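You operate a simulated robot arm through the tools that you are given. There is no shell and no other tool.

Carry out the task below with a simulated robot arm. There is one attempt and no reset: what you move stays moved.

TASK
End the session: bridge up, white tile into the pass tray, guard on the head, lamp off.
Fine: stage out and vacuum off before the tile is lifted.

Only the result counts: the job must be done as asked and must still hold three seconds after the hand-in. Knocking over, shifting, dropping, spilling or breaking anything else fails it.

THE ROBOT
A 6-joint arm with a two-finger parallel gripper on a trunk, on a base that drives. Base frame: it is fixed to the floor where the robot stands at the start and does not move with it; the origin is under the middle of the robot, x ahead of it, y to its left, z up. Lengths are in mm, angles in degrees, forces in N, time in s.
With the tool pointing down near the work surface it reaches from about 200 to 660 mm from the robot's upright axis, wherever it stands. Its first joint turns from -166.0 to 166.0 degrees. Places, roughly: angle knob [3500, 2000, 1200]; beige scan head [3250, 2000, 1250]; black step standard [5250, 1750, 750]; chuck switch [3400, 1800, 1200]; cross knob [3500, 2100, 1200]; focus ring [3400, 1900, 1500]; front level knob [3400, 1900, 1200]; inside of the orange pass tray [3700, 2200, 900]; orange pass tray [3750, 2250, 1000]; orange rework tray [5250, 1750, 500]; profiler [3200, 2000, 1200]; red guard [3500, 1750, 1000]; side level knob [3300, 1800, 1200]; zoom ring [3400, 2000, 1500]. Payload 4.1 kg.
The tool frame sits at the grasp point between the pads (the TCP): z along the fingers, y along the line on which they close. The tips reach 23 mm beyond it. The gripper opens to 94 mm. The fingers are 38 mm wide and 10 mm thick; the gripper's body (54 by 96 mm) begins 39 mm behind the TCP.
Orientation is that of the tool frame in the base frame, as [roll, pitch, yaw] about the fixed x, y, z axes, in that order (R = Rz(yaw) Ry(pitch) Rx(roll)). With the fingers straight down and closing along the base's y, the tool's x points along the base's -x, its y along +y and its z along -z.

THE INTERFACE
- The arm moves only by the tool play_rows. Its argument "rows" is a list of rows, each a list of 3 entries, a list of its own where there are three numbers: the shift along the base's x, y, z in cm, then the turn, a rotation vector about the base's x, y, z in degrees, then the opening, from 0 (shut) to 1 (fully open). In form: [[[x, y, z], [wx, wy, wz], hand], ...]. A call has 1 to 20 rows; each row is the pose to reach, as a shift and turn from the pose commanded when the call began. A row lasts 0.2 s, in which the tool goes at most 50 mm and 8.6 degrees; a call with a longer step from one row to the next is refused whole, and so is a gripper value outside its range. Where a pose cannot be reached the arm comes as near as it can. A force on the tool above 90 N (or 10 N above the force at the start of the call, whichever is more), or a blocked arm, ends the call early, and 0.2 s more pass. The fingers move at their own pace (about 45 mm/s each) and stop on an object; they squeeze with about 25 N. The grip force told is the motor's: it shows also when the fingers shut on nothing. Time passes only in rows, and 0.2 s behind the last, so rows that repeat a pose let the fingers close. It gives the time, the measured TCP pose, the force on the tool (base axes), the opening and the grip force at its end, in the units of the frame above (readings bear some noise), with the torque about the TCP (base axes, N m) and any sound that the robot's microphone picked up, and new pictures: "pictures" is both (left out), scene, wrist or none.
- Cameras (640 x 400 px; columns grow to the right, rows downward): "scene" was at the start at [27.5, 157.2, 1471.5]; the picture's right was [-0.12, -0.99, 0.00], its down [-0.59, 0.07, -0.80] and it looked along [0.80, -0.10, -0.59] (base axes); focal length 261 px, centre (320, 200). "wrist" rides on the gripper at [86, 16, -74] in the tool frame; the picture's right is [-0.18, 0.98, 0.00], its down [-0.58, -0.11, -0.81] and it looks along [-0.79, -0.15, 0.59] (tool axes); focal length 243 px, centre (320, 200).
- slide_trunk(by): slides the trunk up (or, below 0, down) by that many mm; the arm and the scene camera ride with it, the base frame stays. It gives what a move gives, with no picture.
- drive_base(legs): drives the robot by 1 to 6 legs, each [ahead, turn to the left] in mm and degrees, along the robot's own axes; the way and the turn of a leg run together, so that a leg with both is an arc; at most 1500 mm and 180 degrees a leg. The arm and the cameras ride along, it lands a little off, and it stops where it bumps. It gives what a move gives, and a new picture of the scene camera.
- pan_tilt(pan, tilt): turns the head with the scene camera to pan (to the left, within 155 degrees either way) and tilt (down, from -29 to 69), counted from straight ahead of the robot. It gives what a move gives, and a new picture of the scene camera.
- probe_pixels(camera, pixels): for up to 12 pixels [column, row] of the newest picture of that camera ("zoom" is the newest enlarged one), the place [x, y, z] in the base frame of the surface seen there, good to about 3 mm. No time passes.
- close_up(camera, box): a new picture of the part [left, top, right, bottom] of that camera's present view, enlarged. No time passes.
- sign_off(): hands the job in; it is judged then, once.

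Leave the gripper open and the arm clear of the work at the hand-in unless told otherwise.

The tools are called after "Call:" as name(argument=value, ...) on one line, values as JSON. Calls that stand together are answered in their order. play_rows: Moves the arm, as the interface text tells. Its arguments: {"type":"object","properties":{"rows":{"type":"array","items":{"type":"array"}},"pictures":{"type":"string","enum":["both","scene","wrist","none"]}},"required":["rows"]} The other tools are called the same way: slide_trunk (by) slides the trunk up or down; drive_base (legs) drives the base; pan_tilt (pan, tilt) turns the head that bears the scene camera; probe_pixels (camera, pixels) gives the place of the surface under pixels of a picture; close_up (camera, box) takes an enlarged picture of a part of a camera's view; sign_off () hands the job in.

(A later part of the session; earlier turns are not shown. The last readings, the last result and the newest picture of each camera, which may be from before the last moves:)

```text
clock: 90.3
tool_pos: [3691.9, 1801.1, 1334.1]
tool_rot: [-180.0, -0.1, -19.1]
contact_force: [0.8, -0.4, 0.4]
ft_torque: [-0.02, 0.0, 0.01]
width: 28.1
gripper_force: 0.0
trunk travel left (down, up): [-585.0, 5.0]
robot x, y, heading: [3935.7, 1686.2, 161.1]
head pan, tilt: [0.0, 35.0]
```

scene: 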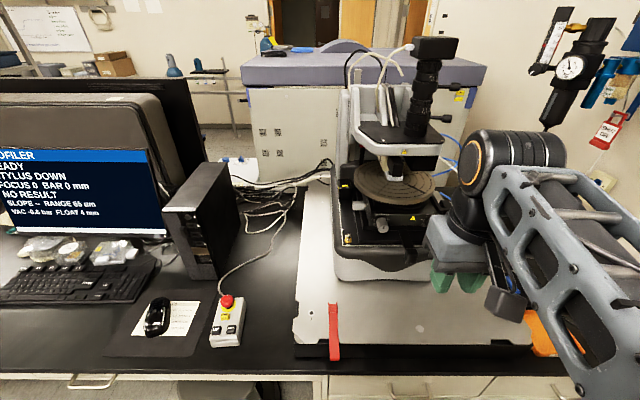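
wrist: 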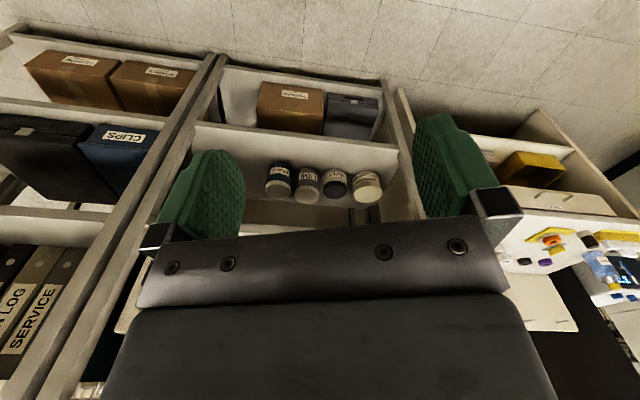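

In place. I'll take close-ups of the profiler, guard and pendant from here.

Call:
close_up(camera="scene", box=[325, 40, 475, 150])

Call:
close_up(camera="scene", box=[325, 130, 475, 230])

Call:
close_up(camera="scene", box=[325, 195, 455, 285])

Call:
close_up(camera="scene", box=[190, 280, 370, 380])

```text
3.64 times, centred on (400, 95) of scene
```

zoom: 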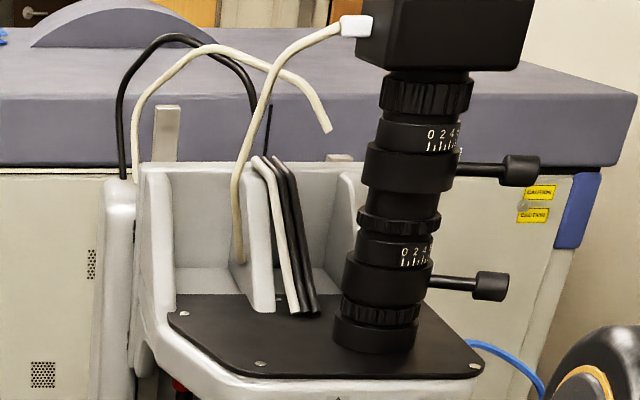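

```text
4.00 times, centred on (400, 180) of scene
```

zoom: 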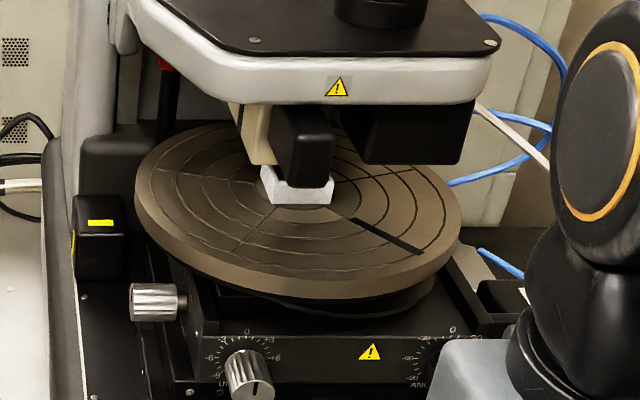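

```text
4.44 times, centred on (390, 240) of scene
```

zoom: 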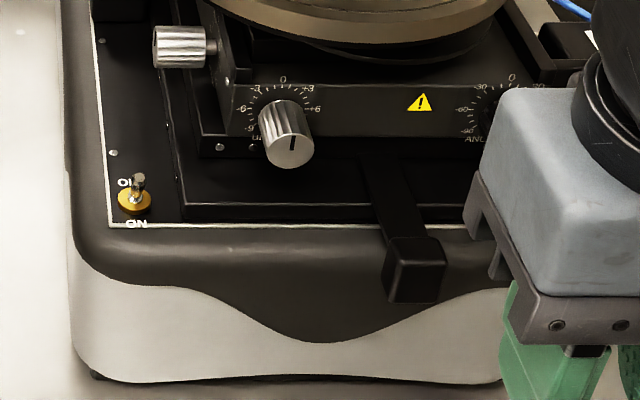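

```text
3.56 times, centred on (280, 330) of scene
```

zoom: 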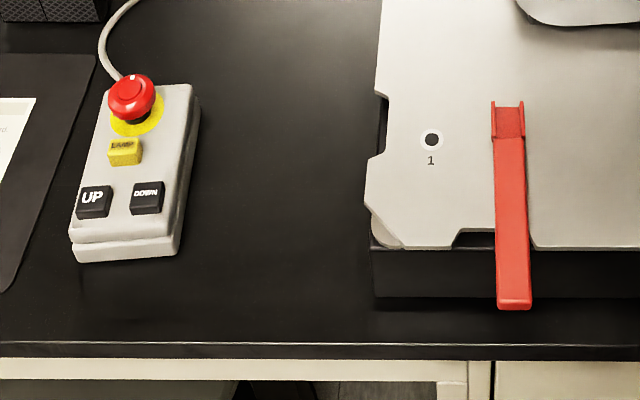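

I see the guard: a red bar with a U-shaped clip at its far end and its handle overhanging the slab. I'll probe pendant keys and guard from this zoom.

Call:
probe_pixels(camera="zoom", pixels=[[95, 197], [125, 147], [147, 196], [131, 95], [80, 215], [110, 185], [508, 120], [508, 105], [514, 300], [513, 200], [497, 120], [523, 120]])

Call:
close_up(camera="scene", box=[205, 285, 255, 350])

Call:
probe_pixels(camera="zoom", pixels=[[320, 100], [300, 190], [250, 300], [370, 300]])

```text
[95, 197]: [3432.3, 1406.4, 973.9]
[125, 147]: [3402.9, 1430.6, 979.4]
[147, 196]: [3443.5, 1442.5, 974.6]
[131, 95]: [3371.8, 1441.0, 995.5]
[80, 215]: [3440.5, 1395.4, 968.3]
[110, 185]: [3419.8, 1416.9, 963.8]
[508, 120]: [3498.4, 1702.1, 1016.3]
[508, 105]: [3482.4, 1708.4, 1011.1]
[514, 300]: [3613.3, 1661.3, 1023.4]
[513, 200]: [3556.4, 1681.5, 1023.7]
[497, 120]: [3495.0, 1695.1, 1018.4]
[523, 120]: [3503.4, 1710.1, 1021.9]
```

```text
6.15 times, centred on (230, 318) of scene
```

zoom: 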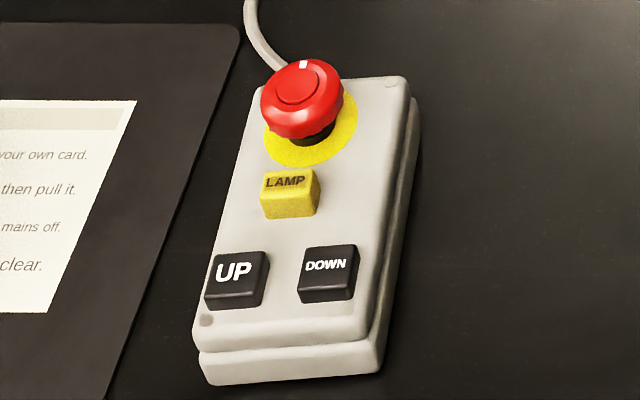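

```text
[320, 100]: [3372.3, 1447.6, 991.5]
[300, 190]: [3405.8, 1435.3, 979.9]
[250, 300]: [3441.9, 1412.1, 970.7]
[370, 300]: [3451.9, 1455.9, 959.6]
```

A sheet under the mouse has instructions; let me read it.

Call:
close_up(camera="scene", box=[120, 285, 220, 350])

Call:
close_up(camera="scene", box=[0, 140, 180, 250])

```text
6.15 times, centred on (170, 318) of scene
```

zoom: 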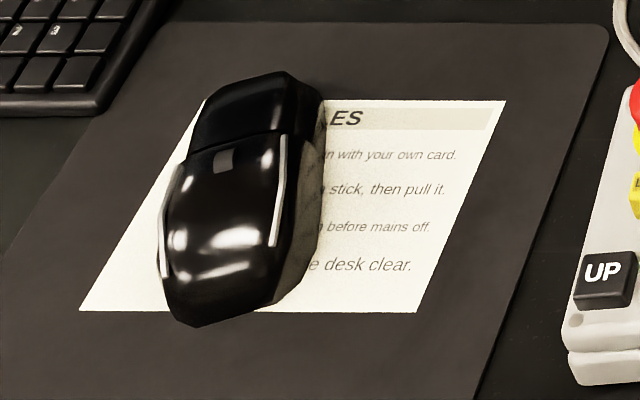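

```text
3.56 times, centred on (90, 195) of scene
```

zoom: 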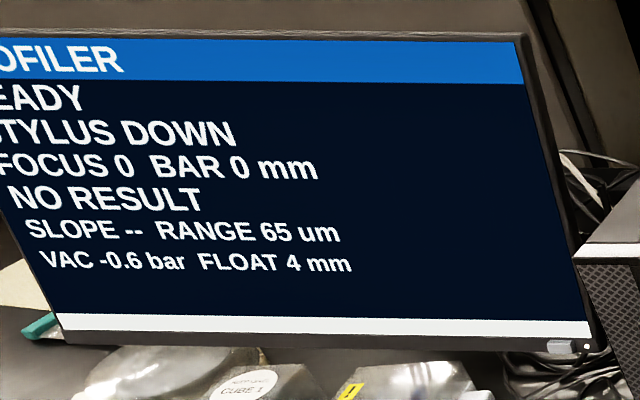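

Those are only desk rules. Screen confirms stylus down and vacuum -0.6 bar. First action: UP key. I close the fingers and carry the tool above the UP key at (3433,1405,974), staying high.

Call:
play_rows(rows=[[[-2.3, -3.6, 0], [0, 0, 0], 0], [[-4.6, -7.3, 0], [0, 0, 0], 0], [[-6.9, -10.9, 0], [0, 0, 0], 0], [[-9.2, -14.6, 0], [0, 0, 0], 0], [[-11.5, -18.2, 0], [0, 0, 0], 0], [[-13.8, -21.9, 0], [0, 0, 0], 0], [[-16.1, -25.5, 0], [0, 0, 0], 0], [[-18.4, -29.2, 0], [0, 0, 0], 0], [[-20.7, -32.8, 0], [0, 0, 0], 0], [[-23, -36.4, 0], [0, 0, 0], 0], [[-25, -39.9, 0], [0, 0, 0], 0], [[-25, -39.9, -4.5], [0, 0, 0], 0], [[-25, -39.9, -9], [0, 0, 0], 0], [[-25, -39.9, -13.5], [0, 0, 0], 0], [[-25, -39.9, -18], [0, 0, 0], 0]])

```text
clock: 93.5
tool_pos: [3440.4, 1404.0, 1152.7]
tool_rot: [-180.0, 0.0, -19.0]
contact_force: [-0.2, -0.7, -0.2]
ft_torque: [0.0, 0.0, 0.02]
width: 0.2
gripper_force: 24.9
trunk travel left (down, up): [-585.0, 5.0]
robot x, y, heading: [3934.1, 1692.5, 161.3]
head pan, tilt: [0.0, 35.0]
```

scene: 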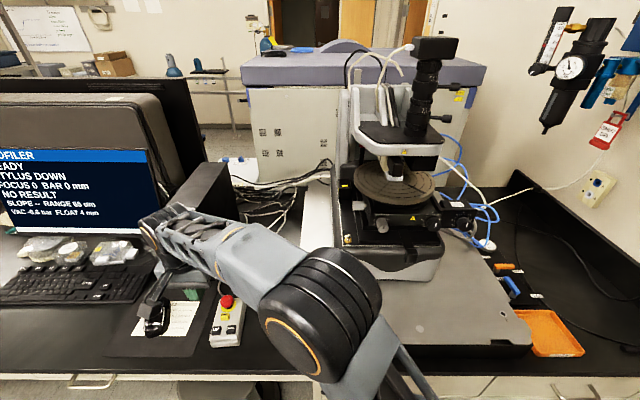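
wrist: 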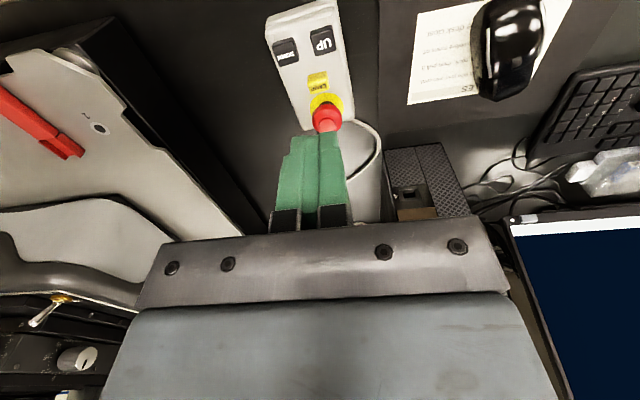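

The tool hangs above the pendant. I'll check clearance between wrist/forearm and the PC tower.

Call:
probe_pixels(camera="scene", pixels=[[205, 178], [225, 165], [180, 240], [160, 220], [230, 230], [190, 215], [192, 293], [155, 318], [238, 195], [140, 235]])

Call:
close_up(camera="scene", box=[110, 140, 310, 360])

```text
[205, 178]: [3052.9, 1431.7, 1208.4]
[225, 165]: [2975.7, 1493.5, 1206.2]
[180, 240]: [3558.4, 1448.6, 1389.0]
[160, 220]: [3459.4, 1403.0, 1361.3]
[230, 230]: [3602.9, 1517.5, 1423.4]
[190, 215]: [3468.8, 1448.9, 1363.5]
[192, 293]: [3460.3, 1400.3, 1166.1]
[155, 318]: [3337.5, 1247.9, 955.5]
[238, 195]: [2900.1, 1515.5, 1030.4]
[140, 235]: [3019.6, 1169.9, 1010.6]
```

```text
1.82 times, centred on (210, 250) of scene
```

zoom: 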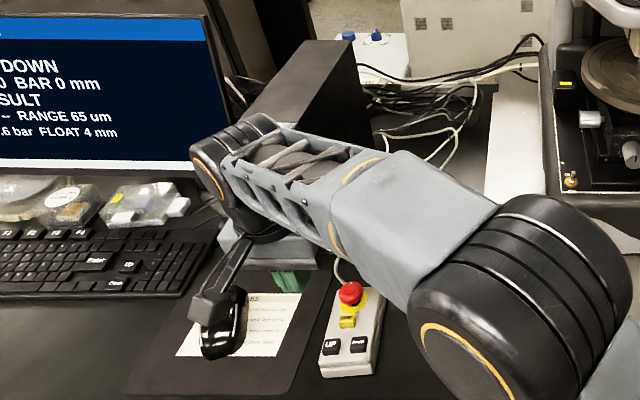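

Clearance is ample. I descend to about 13 mm above the UP key.

Call:
play_rows(rows=[[[0, -0.2, -4.5], [0, 0, 0], 0], [[0.1, -0.2, -9], [0, 0, 0], 0], [[0.1, -0.2, -13], [0, 0, 0], 0], [[0.1, -0.2, -14.3], [0, 0, 0], 0], [[0.1, -0.2, -14.3], [0, 0, 0], 0]])

Call:
close_up(camera="wrist", box=[220, 0, 420, 240])

Call:
close_up(camera="scene", box=[170, 260, 270, 360])

```text
clock: 94.7
tool_pos: [3441.1, 1400.5, 1011.1]
tool_rot: [180.0, 0.0, -19.0]
contact_force: [0.0, 0.2, -0.6]
ft_torque: [0.0, 0.0, -0.02]
width: 0.0
gripper_force: 25.0
trunk travel left (down, up): [-585.0, 5.0]
robot x, y, heading: [3934.0, 1690.8, 161.0]
head pan, tilt: [0.0, 35.0]
```

scene: 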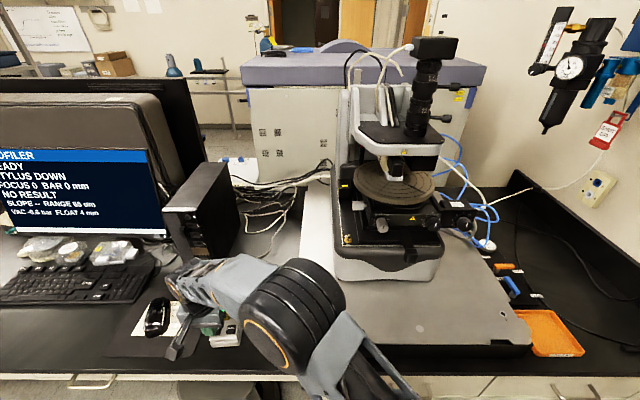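
wrist: 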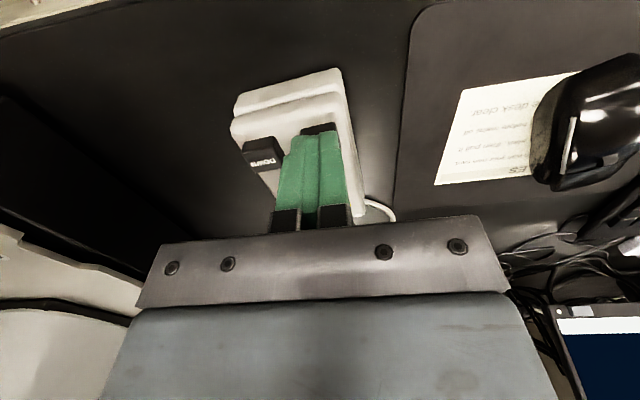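

```text
1.67 times, centred on (320, 120) of wrist
```

zoom: 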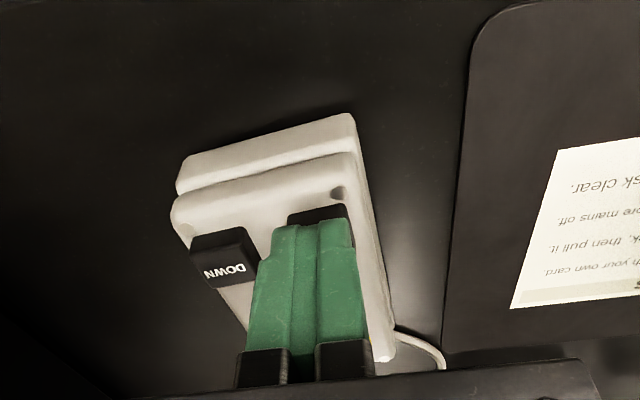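

```text
4.00 times, centred on (220, 310) of scene
```

zoom: 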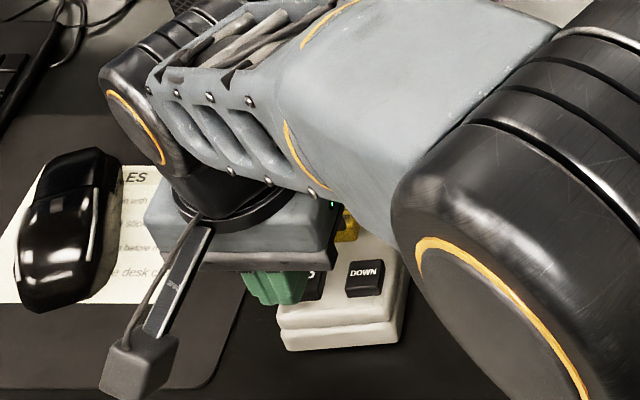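

Fingertips are right over the UP key. I press down slowly, watching force and screen.

Call:
play_rows(rows=[[[0, 0, -0.8], [0, 0, 0], 0], [[0, 0, -1.1], [0, 0, 0], 0], [[0, 0, -1.3], [0, 0, 0], 0], [[0, 0, -1.5], [0, 0, 0], 0], [[0, 0, -1.7], [0, 0, 0], 0], [[0, 0, -1.7], [0, 0, 0], 0]], pictures="scene")

Call:
close_up(camera="scene", box=[0, 140, 180, 250])

```text
clock: 96.1
tool_pos: [3442.3, 1400.4, 993.5]
tool_rot: [179.8, 0.1, -19.1]
contact_force: [-0.6, 1.8, 8.2]
ft_torque: [0.14, 0.11, -0.03]
width: 0.0
gripper_force: 25.0
trunk travel left (down, up): [-585.0, 5.0]
robot x, y, heading: [3935.5, 1692.7, 161.2]
head pan, tilt: [0.0, 35.0]
heard: click
```

scene: 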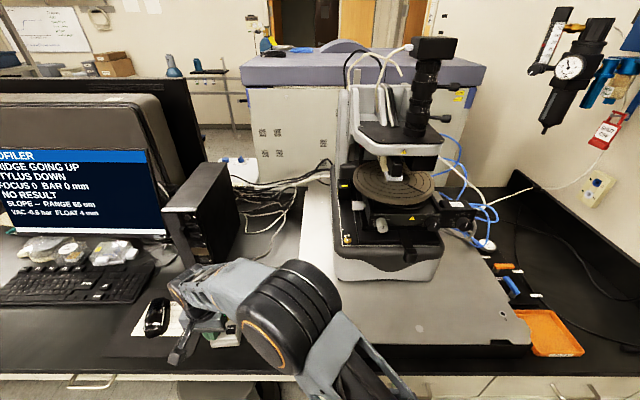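

```text
3.56 times, centred on (90, 195) of scene
```

zoom: 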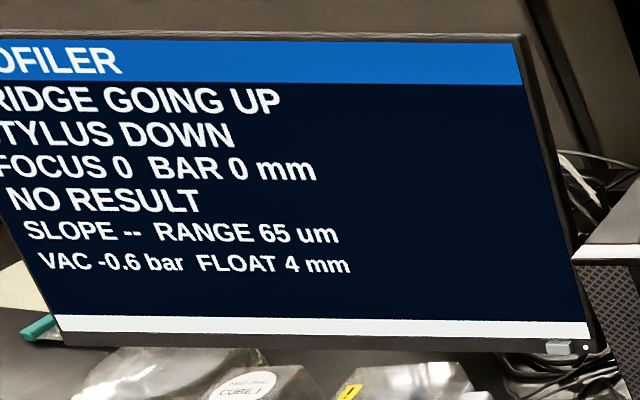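

A click, 8 N, and the screen says "BRIDGE GOING UP". I keep the key held and wait.

Call:
play_rows(rows=[[[0, 0, 0], [0, 0, 0], 0], [[0, 0, 0], [0, 0, 0], 0], [[0, 0, 0], [0, 0, 0], 0], [[0, 0, 0], [0, 0, 0], 0], [[0, 0, 0], [0, 0, 0], 0], [[0, 0, 0], [0, 0, 0], 0], [[0, 0, 0], [0, 0, 0], 0], [[0, 0, 0], [0, 0, 0], 0], [[0, 0, 0], [0, 0, 0], 0], [[0, 0, 0], [0, 0, 0], 0]], pictures="scene")

Call:
close_up(camera="scene", box=[0, 140, 180, 250])

Call:
close_up(camera="scene", box=[325, 110, 475, 210])

```text
clock: 98.3
tool_pos: [3442.9, 1399.7, 993.2]
tool_rot: [179.9, -0.1, -19.0]
contact_force: [-2.7, 1.2, 10.3]
ft_torque: [0.07, 0.17, 0.01]
width: 0.0
gripper_force: 25.0
trunk travel left (down, up): [-585.0, 5.0]
robot x, y, heading: [3941.2, 1691.7, 161.0]
head pan, tilt: [0.0, 35.0]
```

scene: 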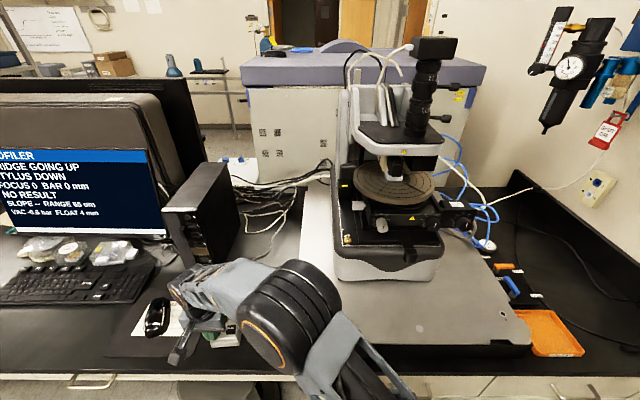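

```text
3.56 times, centred on (90, 195) of scene
```

zoom: 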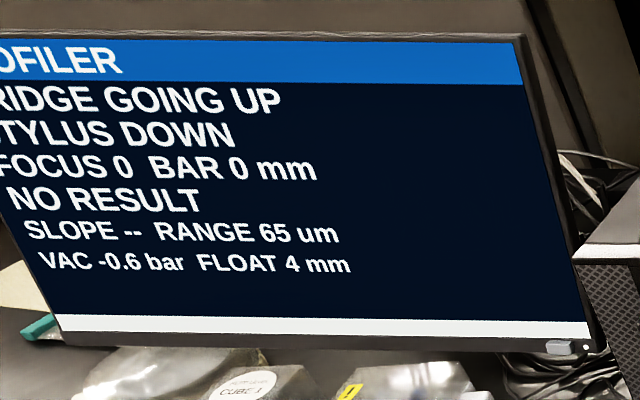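

```text
4.00 times, centred on (400, 160) of scene
```

zoom: 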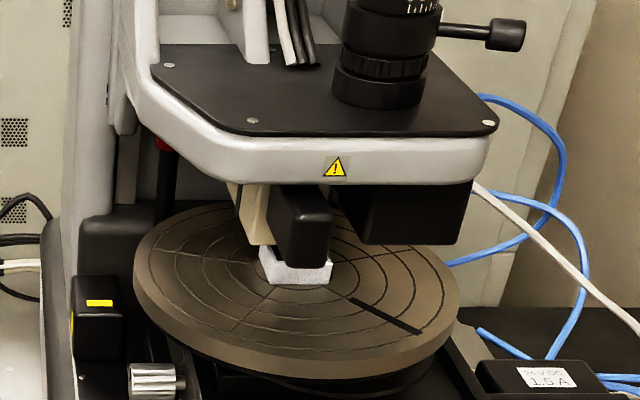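

The bridge hasn't visibly moved yet; I wait longer with the key held.

Call:
play_rows(rows=[[[0, 0, 0], [0, 0, 0], 0], [[0, 0, 0], [0, 0, 0], 0], [[0, 0, 0], [0, 0, 0], 0], [[0, 0, 0], [0, 0, 0], 0], [[0, 0, 0], [0, 0, 0], 0], [[0, 0, 0], [0, 0, 0], 0], [[0, 0, 0], [0, 0, 0], 0], [[0, 0, 0], [0, 0, 0], 0], [[0, 0, 0], [0, 0, 0], 0], [[0, 0, 0], [0, 0, 0], 0], [[0, 0, 0], [0, 0, 0], 0], [[0, 0, 0], [0, 0, 0], 0], [[0, 0, 0], [0, 0, 0], 0], [[0, 0, 0], [0, 0, 0], 0], [[0, 0, 0], [0, 0, 0], 0], [[0, 0, 0], [0, 0, 0], 0], [[0, 0, 0], [0, 0, 0], 0], [[0, 0, 0], [0, 0, 0], 0], [[0, 0, 0], [0, 0, 0], 0], [[0, 0, 0], [0, 0, 0], 0]], pictures="scene")

Call:
close_up(camera="scene", box=[0, 140, 180, 250])

Call:
close_up(camera="scene", box=[325, 110, 475, 210])

```text
clock: 102.5
tool_pos: [3441.8, 1401.4, 993.8]
tool_rot: [-179.9, 0.0, -19.0]
contact_force: [-1.6, 0.6, 9.8]
ft_torque: [0.02, 0.11, -0.01]
width: 0.0
gripper_force: 25.7
trunk travel left (down, up): [-585.0, 5.0]
robot x, y, heading: [3938.2, 1689.8, 160.9]
head pan, tilt: [0.0, 35.0]
```

scene: 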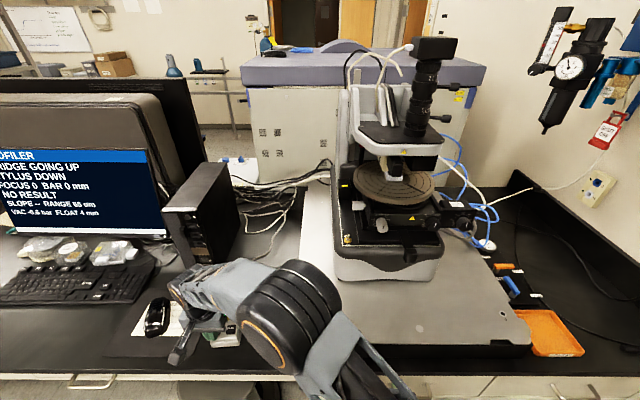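

```text
3.56 times, centred on (90, 195) of scene
```

zoom: 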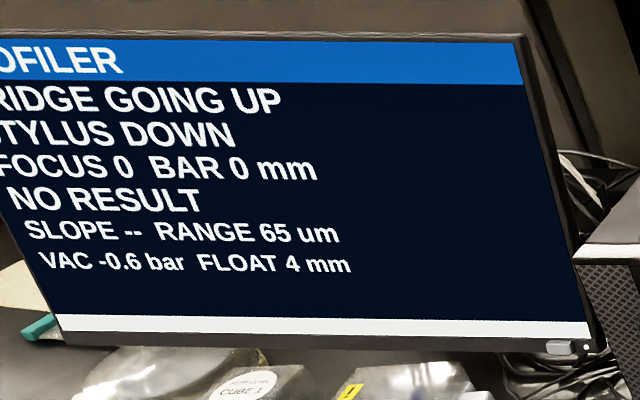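

```text
4.00 times, centred on (400, 160) of scene
```

zoom: 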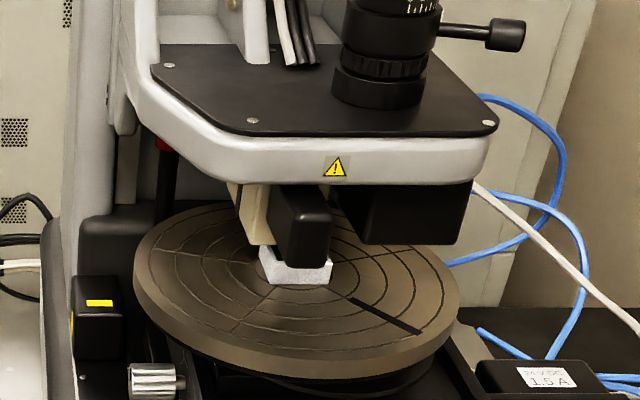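

No visible movement while held. I release the key and wait to see whether the drive runs on its own.

Call:
play_rows(rows=[[[0, 0, 0.6], [0, 0, 0], 0], [[0, 0, 1.5], [0, 0, 0], 0], [[0, 0, 1.5], [0, 0, 0], 0], [[0, 0, 1.5], [0, 0, 0], 0], [[0, 0, 1.5], [0, 0, 0], 0], [[0, 0, 1.5], [0, 0, 0], 0], [[0, 0, 1.5], [0, 0, 0], 0], [[0, 0, 1.5], [0, 0, 0], 0], [[0, 0, 1.5], [0, 0, 0], 0], [[0, 0, 1.5], [0, 0, 0], 0]], pictures="scene")

Call:
close_up(camera="scene", box=[0, 140, 180, 250])

Call:
close_up(camera="scene", box=[325, 110, 475, 210])

```text
clock: 104.7
tool_pos: [3441.9, 1400.4, 1008.5]
tool_rot: [180.0, 0.1, -19.0]
contact_force: [-0.2, 0.8, 0.3]
ft_torque: [-0.02, 0.02, 0.04]
width: 0.0
gripper_force: 25.4
trunk travel left (down, up): [-585.0, 5.0]
robot x, y, heading: [3938.3, 1690.7, 161.2]
head pan, tilt: [0.0, 35.0]
```

scene: 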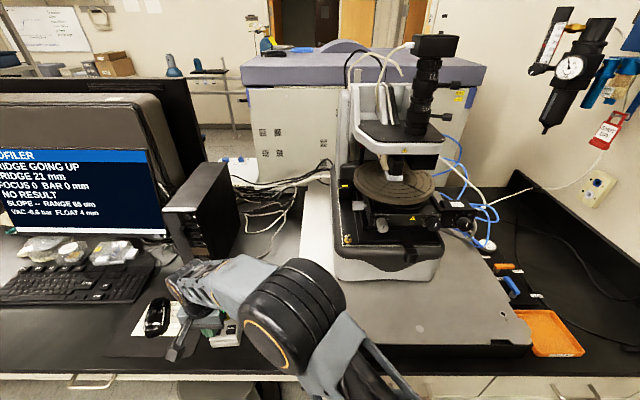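

```text
3.56 times, centred on (90, 195) of scene
```

zoom: 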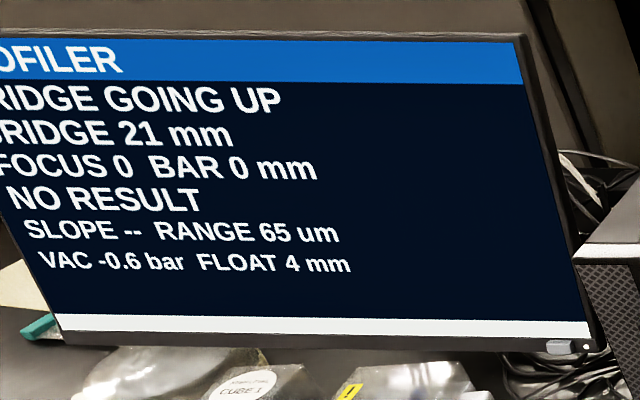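

```text
4.00 times, centred on (400, 160) of scene
```

zoom: 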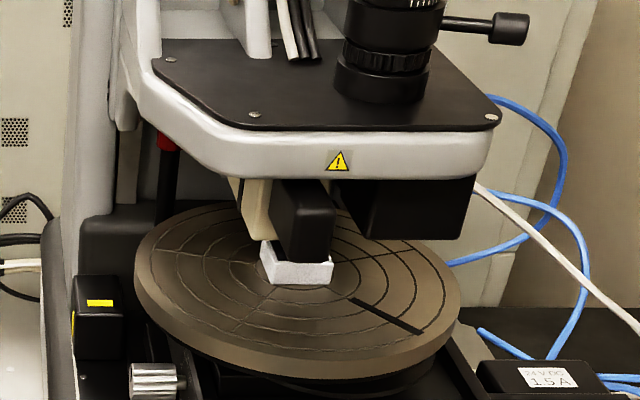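

The bridge now rises by itself (21 mm). While it runs I lift the tool and turn it 90° so the narrow side of the fingers will fit between the LAMP key and the mushroom.

Call:
play_rows(rows=[[[0, 0, 4], [0, 0, 0], 0], [[0, 0, 8], [0, 0, 0], 0], [[-0.3, 0.3, 10], [0, 0, 8.2], 0], [[-0.6, 0.6, 10], [0, 0, 16.4], 0], [[-0.9, 0.9, 10], [0, 0, 24.6], 0], [[-1.2, 1.2, 10], [0, 0, 32.8], 0], [[-1.5, 1.5, 10], [0, 0, 41], 0], [[-1.9, 1.8, 10], [0, 0, 49.2], 0], [[-2.3, 2.1, 10], [0, 0, 57.4], 0], [[-2.7, 2.3, 10], [0, 0, 65.6], 0], [[-3, 2.5, 10], [0, 0, 73.8], 0], [[-3.3, 2.7, 10], [0, 0, 82], 0], [[-3.5, 2.9, 10], [0, 0, 90], 0], [[-3.5, 2.9, 10], [0, 0, 90], 0], [[-3.5, 2.9, 10], [0, 0, 90], 0]])

Call:
close_up(camera="scene", box=[0, 140, 180, 250])

Call:
close_up(camera="scene", box=[325, 80, 475, 210])

```text
clock: 107.9
tool_pos: [3407.1, 1430.6, 1108.8]
tool_rot: [179.9, 0.0, 71.0]
contact_force: [-0.4, -0.1, -0.4]
ft_torque: [-0.03, 0.01, 0.02]
width: 0.0
gripper_force: 24.9
trunk travel left (down, up): [-585.0, 5.0]
robot x, y, heading: [3938.2, 1690.9, 161.0]
head pan, tilt: [0.0, 35.0]
```

scene: 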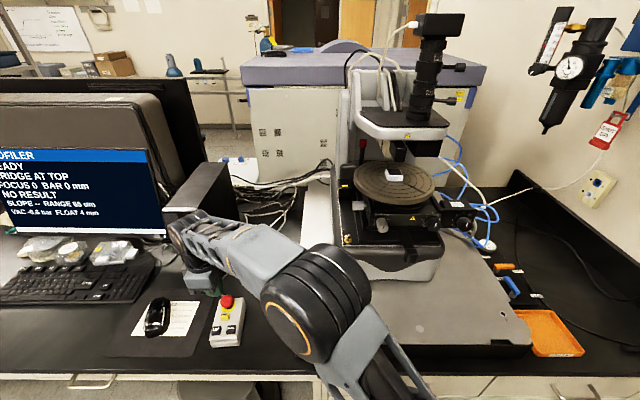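
wrist: 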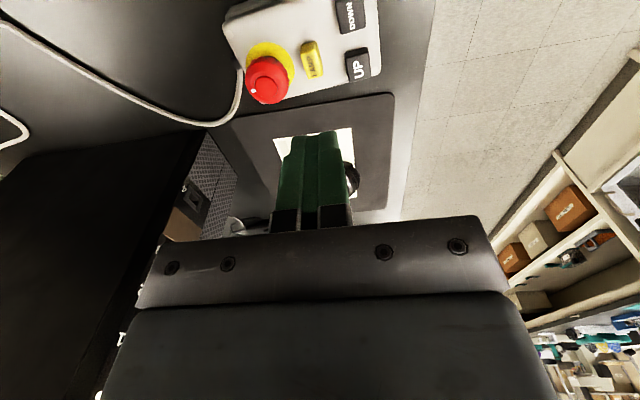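

```text
3.56 times, centred on (90, 195) of scene
```

zoom: 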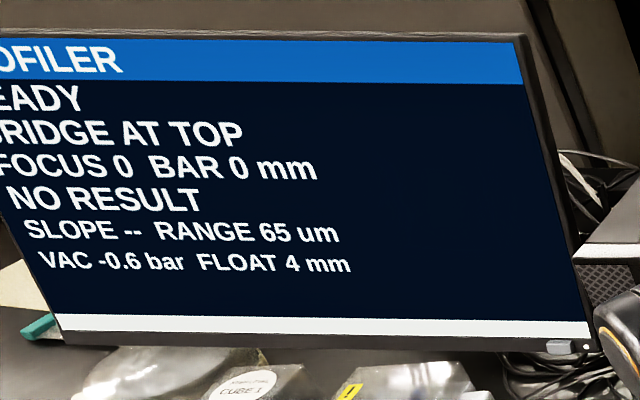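

```text
3.08 times, centred on (400, 145) of scene
```

zoom: 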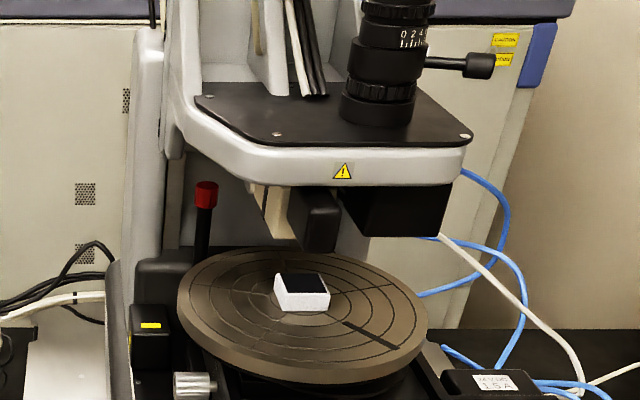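

"BRIDGE AT TOP". Now I lower over the LAMP key and check alignment before pressing.

Call:
play_rows(rows=[[[0, -0.1, -4.5], [0, 0, 0], 0], [[0, -0.1, -8], [0, 0, 0], 0], [[0, -0.1, -9.4], [0, 0, 0], 0], [[0, -0.1, -9.4], [0, 0, 0], 0]])

Call:
close_up(camera="wrist", box=[200, 0, 440, 230])

Call:
close_up(camera="scene", box=[180, 260, 270, 350])

```text
clock: 108.9
tool_pos: [3408.4, 1428.7, 1012.0]
tool_rot: [180.0, 0.0, 71.0]
contact_force: [0.3, -0.2, -0.5]
ft_torque: [0.0, 0.02, 0.01]
width: 0.0
gripper_force: 24.2
trunk travel left (down, up): [-585.0, 5.0]
robot x, y, heading: [3936.2, 1690.9, 161.1]
head pan, tilt: [0.0, 35.0]
```

scene: 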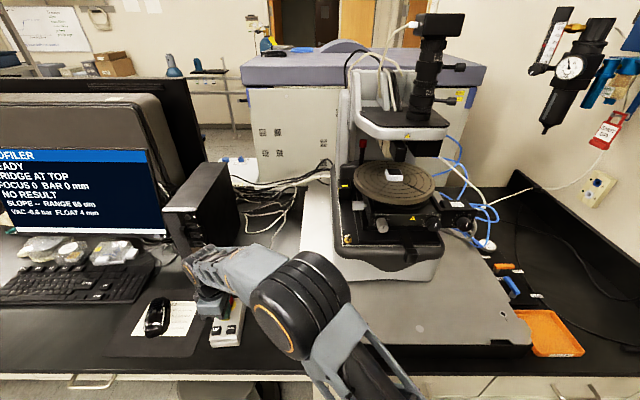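
wrist: 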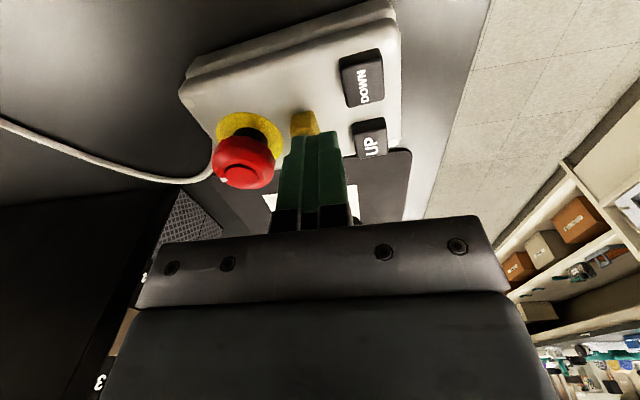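

```text
1.74 times, centred on (320, 115) of wrist
```

zoom: 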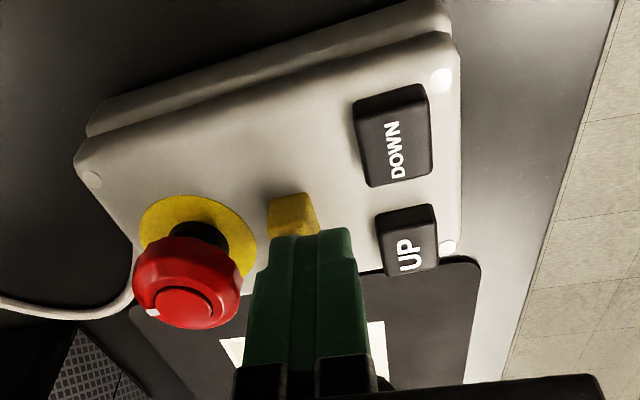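

```text
4.44 times, centred on (225, 305) of scene
```

zoom: 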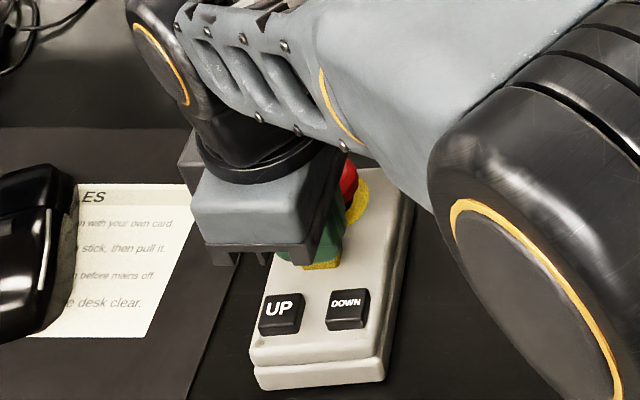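

Tips sit above the LAMP key, clear of the mushroom and the UP/DOWN keys. I press gently with a 1 mm shift.

Call:
play_rows(rows=[[[-0.1, 0.05, -0.6], [0, 0, 0], 0], [[-0.1, 0.05, -0.9], [0, 0, 0], 0], [[-0.1, 0.05, -1.1], [0, 0, 0], 0], [[-0.1, 0.05, -1.3], [0, 0, 0], 0], [[-0.1, 0.05, -1.4], [0, 0, 0], 0]], pictures="scene")

Call:
close_up(camera="scene", box=[325, 80, 475, 210])

Call:
close_up(camera="scene", box=[0, 140, 180, 250])

```text
clock: 110.1
tool_pos: [3407.1, 1428.6, 1000.1]
tool_rot: [-179.9, 0.1, 71.1]
contact_force: [-0.1, -0.3, 4.7]
ft_torque: [-0.03, 0.0, 0.0]
width: 0.0
gripper_force: 24.8
trunk travel left (down, up): [-585.0, 5.0]
robot x, y, heading: [3937.4, 1686.8, 161.0]
head pan, tilt: [0.0, 35.0]
heard: click
```

scene: 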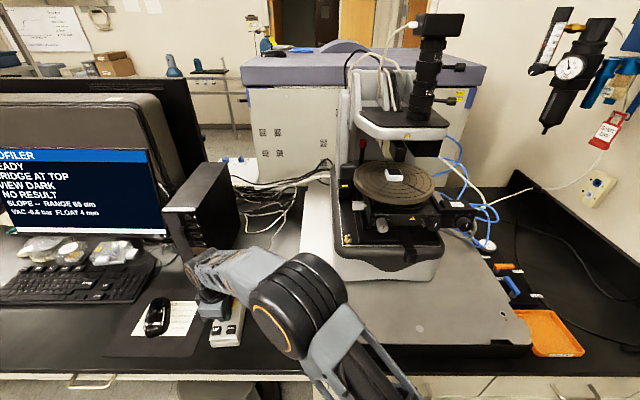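

```text
3.08 times, centred on (400, 145) of scene
```

zoom: 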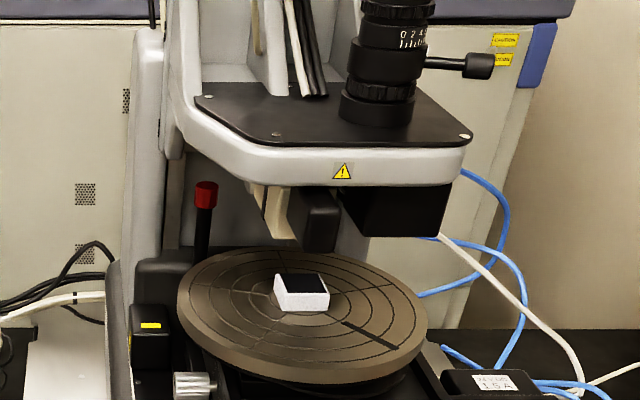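

```text
3.56 times, centred on (90, 195) of scene
```

zoom: 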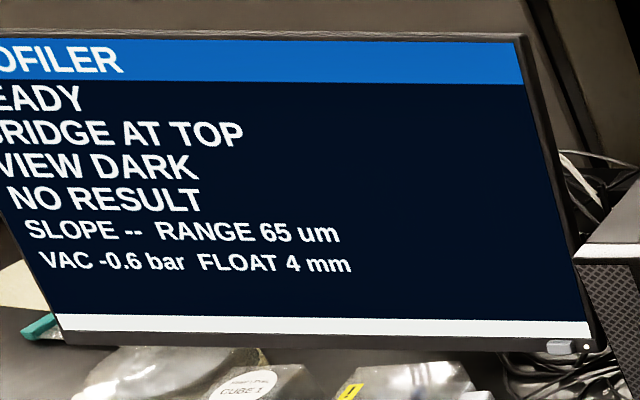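

Screen now says "VIEW DARK" – lamp off. I release the key, lift and turn the tool back to its former orientation.

Call:
play_rows(rows=[[[0, 0, 3], [0, 0, 0], 0], [[0, 0, 7], [0, 0, 0], 0], [[0, 0, 11], [0, 0, 0], 0], [[0, 0, 15], [0, 0, 0], 0], [[0.5, 1, 19], [0, 0, -8.2], 0], [[1, 2, 23], [0, 0, -16.4], 0.5], [[1.5, 3, 25], [0, 0, -24.6], 0.7], [[2, 5, 25], [0, 0, -32.8], 0.7], [[3, 8, 25], [0, 0, -41], 0.7], [[4, 11, 25], [0, 0, -49.2], 0.7], [[5, 14, 25], [0, 0, -57.4], 0.7], [[6, 17, 25], [0, 0, -65.6], 0.7], [[7, 20, 25], [0, 0, -73.8], 0.7], [[8, 23, 25], [0, 0, -82], 0.7], [[10, 26, 25], [0, 0, -90], 0.7], [[10, 26, 25], [0, 0, -90], 0.7]])

Call:
close_up(camera="scene", box=[325, 180, 455, 285])

Call:
close_up(camera="scene", box=[0, 140, 180, 250])

```text
clock: 113.5
tool_pos: [3508.3, 1687.7, 1246.9]
tool_rot: [180.0, 0.0, -19.0]
contact_force: [0.3, 0.1, 0.1]
ft_torque: [0.01, -0.01, -0.02]
width: 66.0
gripper_force: 0.0
trunk travel left (down, up): [-585.0, 5.0]
robot x, y, heading: [3940.0, 1689.6, 161.0]
head pan, tilt: [0.0, 35.0]
```

scene: 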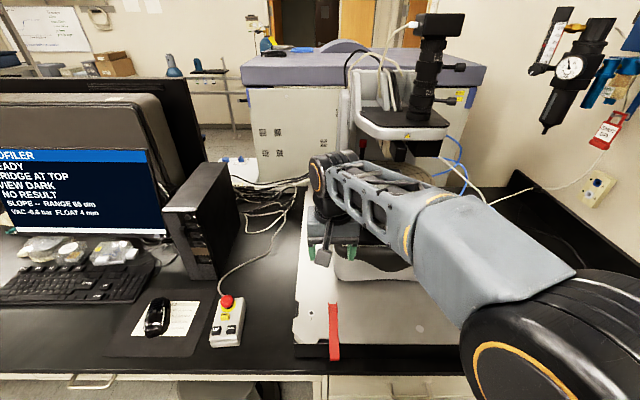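
wrist: 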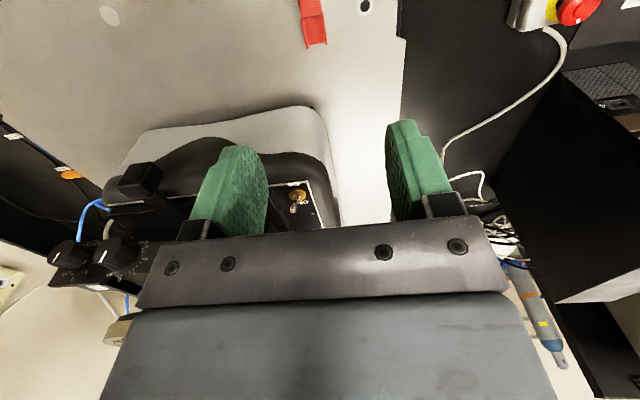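

```text
3.81 times, centred on (390, 232) of scene
```

zoom: 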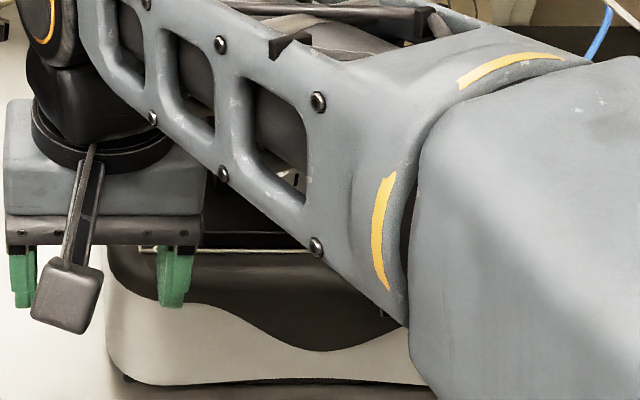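

```text
3.56 times, centred on (90, 195) of scene
```

zoom: 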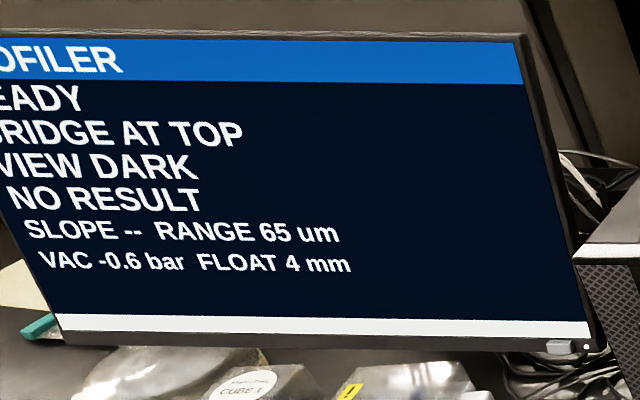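

Lamp stays off. The wrist camera sees the stage handle at (138,180) and the chuck toggle at (297,195). I'll enlarge and probe both.

Call:
close_up(camera="wrist", box=[260, 170, 340, 225])

Call:
close_up(camera="wrist", box=[80, 130, 220, 270])

Call:
probe_pixels(camera="wrist", pixels=[[140, 172], [125, 185], [155, 180], [140, 193], [165, 200], [297, 195], [120, 178], [158, 165], [180, 215], [300, 187], [293, 207]])

```text
7.27 times, centred on (300, 198) of wrist
```

zoom: 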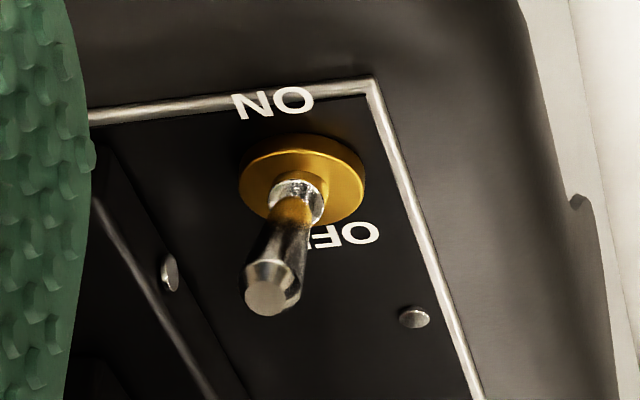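

```text
2.86 times, centred on (150, 200) of wrist
```

zoom: 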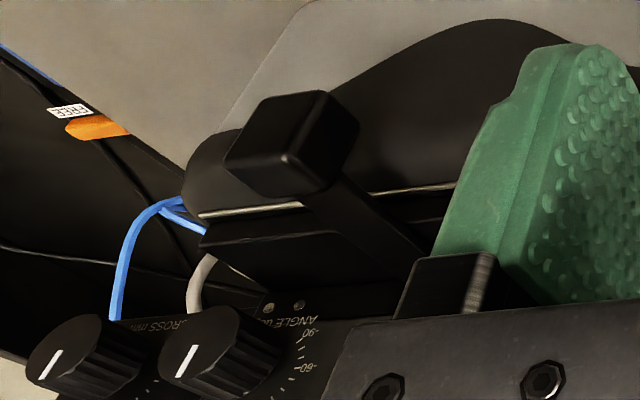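

```text
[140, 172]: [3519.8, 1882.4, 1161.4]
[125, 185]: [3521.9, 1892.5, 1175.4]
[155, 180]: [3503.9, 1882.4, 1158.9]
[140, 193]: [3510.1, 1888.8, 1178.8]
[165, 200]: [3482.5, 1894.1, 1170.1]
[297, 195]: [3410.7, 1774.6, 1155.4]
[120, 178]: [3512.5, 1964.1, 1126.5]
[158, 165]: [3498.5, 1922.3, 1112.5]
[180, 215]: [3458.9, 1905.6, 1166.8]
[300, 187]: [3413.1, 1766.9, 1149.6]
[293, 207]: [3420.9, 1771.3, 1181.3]
```

The toggle leans toward ON (front); OFF is to the rear. I need the skirt height around the stage handle so the fingertips clear it; I'll probe more of this zoom.

Call:
probe_pixels(camera="zoom", pixels=[[400, 150], [420, 170], [430, 188], [220, 180], [260, 205], [230, 155], [310, 95], [355, 120], [325, 185], [285, 155], [390, 100], [250, 190]])

```text
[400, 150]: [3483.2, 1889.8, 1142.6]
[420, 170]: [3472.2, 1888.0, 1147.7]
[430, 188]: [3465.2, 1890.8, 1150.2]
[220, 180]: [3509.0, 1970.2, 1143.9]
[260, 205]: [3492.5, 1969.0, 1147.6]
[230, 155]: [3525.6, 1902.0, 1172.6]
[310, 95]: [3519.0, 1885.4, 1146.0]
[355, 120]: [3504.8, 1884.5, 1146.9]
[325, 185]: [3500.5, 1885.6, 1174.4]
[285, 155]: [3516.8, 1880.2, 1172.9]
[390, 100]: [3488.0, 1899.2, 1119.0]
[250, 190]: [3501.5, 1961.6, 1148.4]
```

The handle block spans about 20×24 mm, z 1146–1177, and the skirt falls away below it. The chuck rim overhangs nearby, so I'll approach from the front with the tool tilted 28°, fingers closing sideways around the block.

Call:
play_rows(rows=[[[1.9, 3.5, -1], [0, 0, 0], 0.6], [[3.9, 7, -2.5], [2.24, 6.63, 0], 0.6], [[5.8, 10.5, -4], [4.48, 13.26, 0], 0.6], [[7.8, 14, -6], [6.72, 19.9, 0], 0.6], [[9.7, 17.5, -8.4], [8.96, 26.5, 0], 0.6], [[9.7, 17.5, -8.4], [8.96, 26.5, 0], 0.6]])

Call:
close_up(camera="wrist", box=[180, 40, 480, 240])

```text
clock: 114.9
tool_pos: [3604.4, 1866.5, 1161.7]
tool_rot: [179.9, 28.1, -19.0]
contact_force: [0.1, -0.5, 0.1]
ft_torque: [0.0, -0.01, 0.01]
width: 56.2
gripper_force: 0.0
trunk travel left (down, up): [-585.0, 5.0]
robot x, y, heading: [3938.2, 1688.3, 161.4]
head pan, tilt: [0.0, 35.0]
```

scene: 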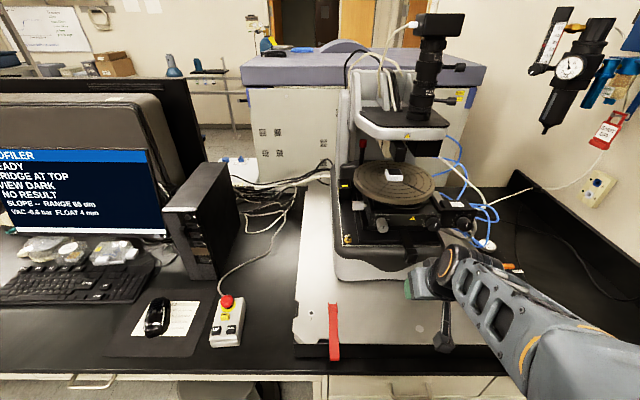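
wrist: 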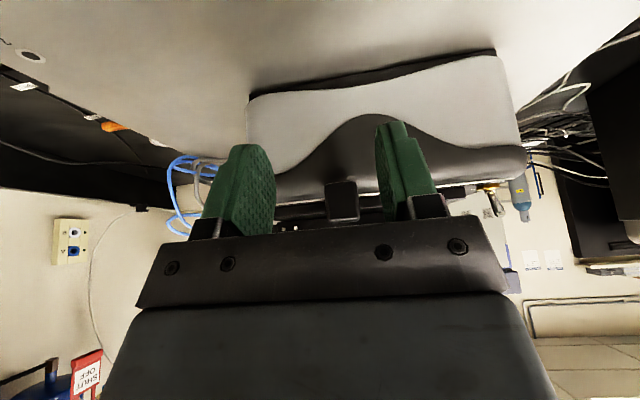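

```text
2.00 times, centred on (330, 140) of wrist
```

zoom: 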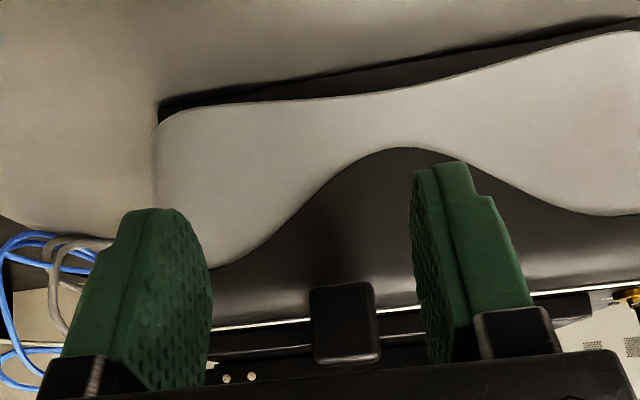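

The block is between the open fingers. I advance 93 mm, then close on it.

Call:
play_rows(rows=[[[-2.9, 1.0, 0], [0, 0, 0], 0.6], [[-5.8, 2.0, 0], [0, 0, 0], 0.6], [[-8.0, 2.7, 0], [0, 0, 0], 0.6], [[-8.8, 3.0, 0], [0, 0, 0], 0.6], [[-8.8, 3.0, 0], [0, 0, 0], 0.6]])

Call:
close_up(camera="scene", box=[340, 170, 480, 290])

Call:
close_up(camera="wrist", box=[180, 40, 480, 240])

```text
clock: 116.1
tool_pos: [3517.2, 1893.4, 1165.3]
tool_rot: [179.9, 28.0, -19.0]
contact_force: [0.1, -0.4, -0.5]
ft_torque: [0.01, -0.01, 0.01]
width: 56.5
gripper_force: 0.1
trunk travel left (down, up): [-585.0, 5.0]
robot x, y, heading: [3941.9, 1689.7, 161.2]
head pan, tilt: [0.0, 35.0]
```

scene: 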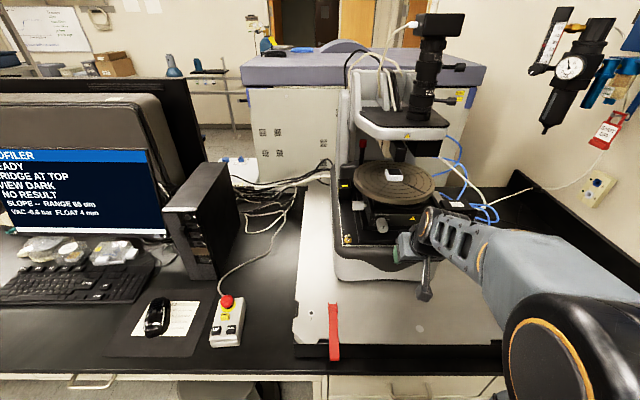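
wrist: 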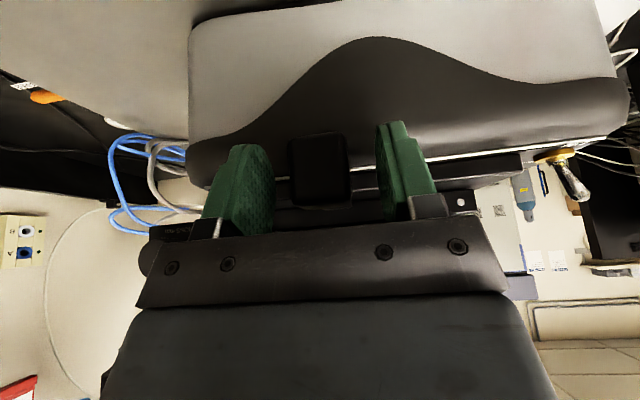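

```text
3.33 times, centred on (410, 230) of scene
```

zoom: 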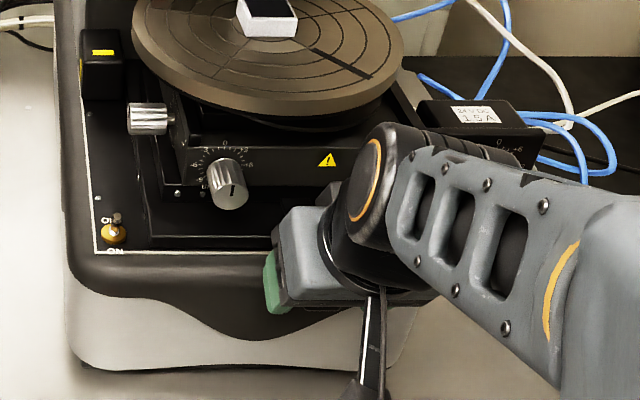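

```text
2.00 times, centred on (330, 140) of wrist
```

zoom: 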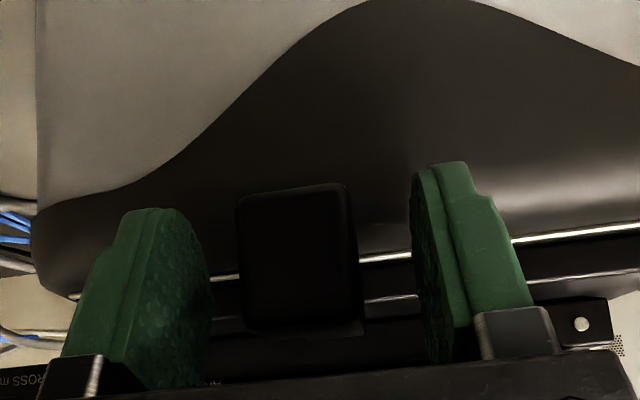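

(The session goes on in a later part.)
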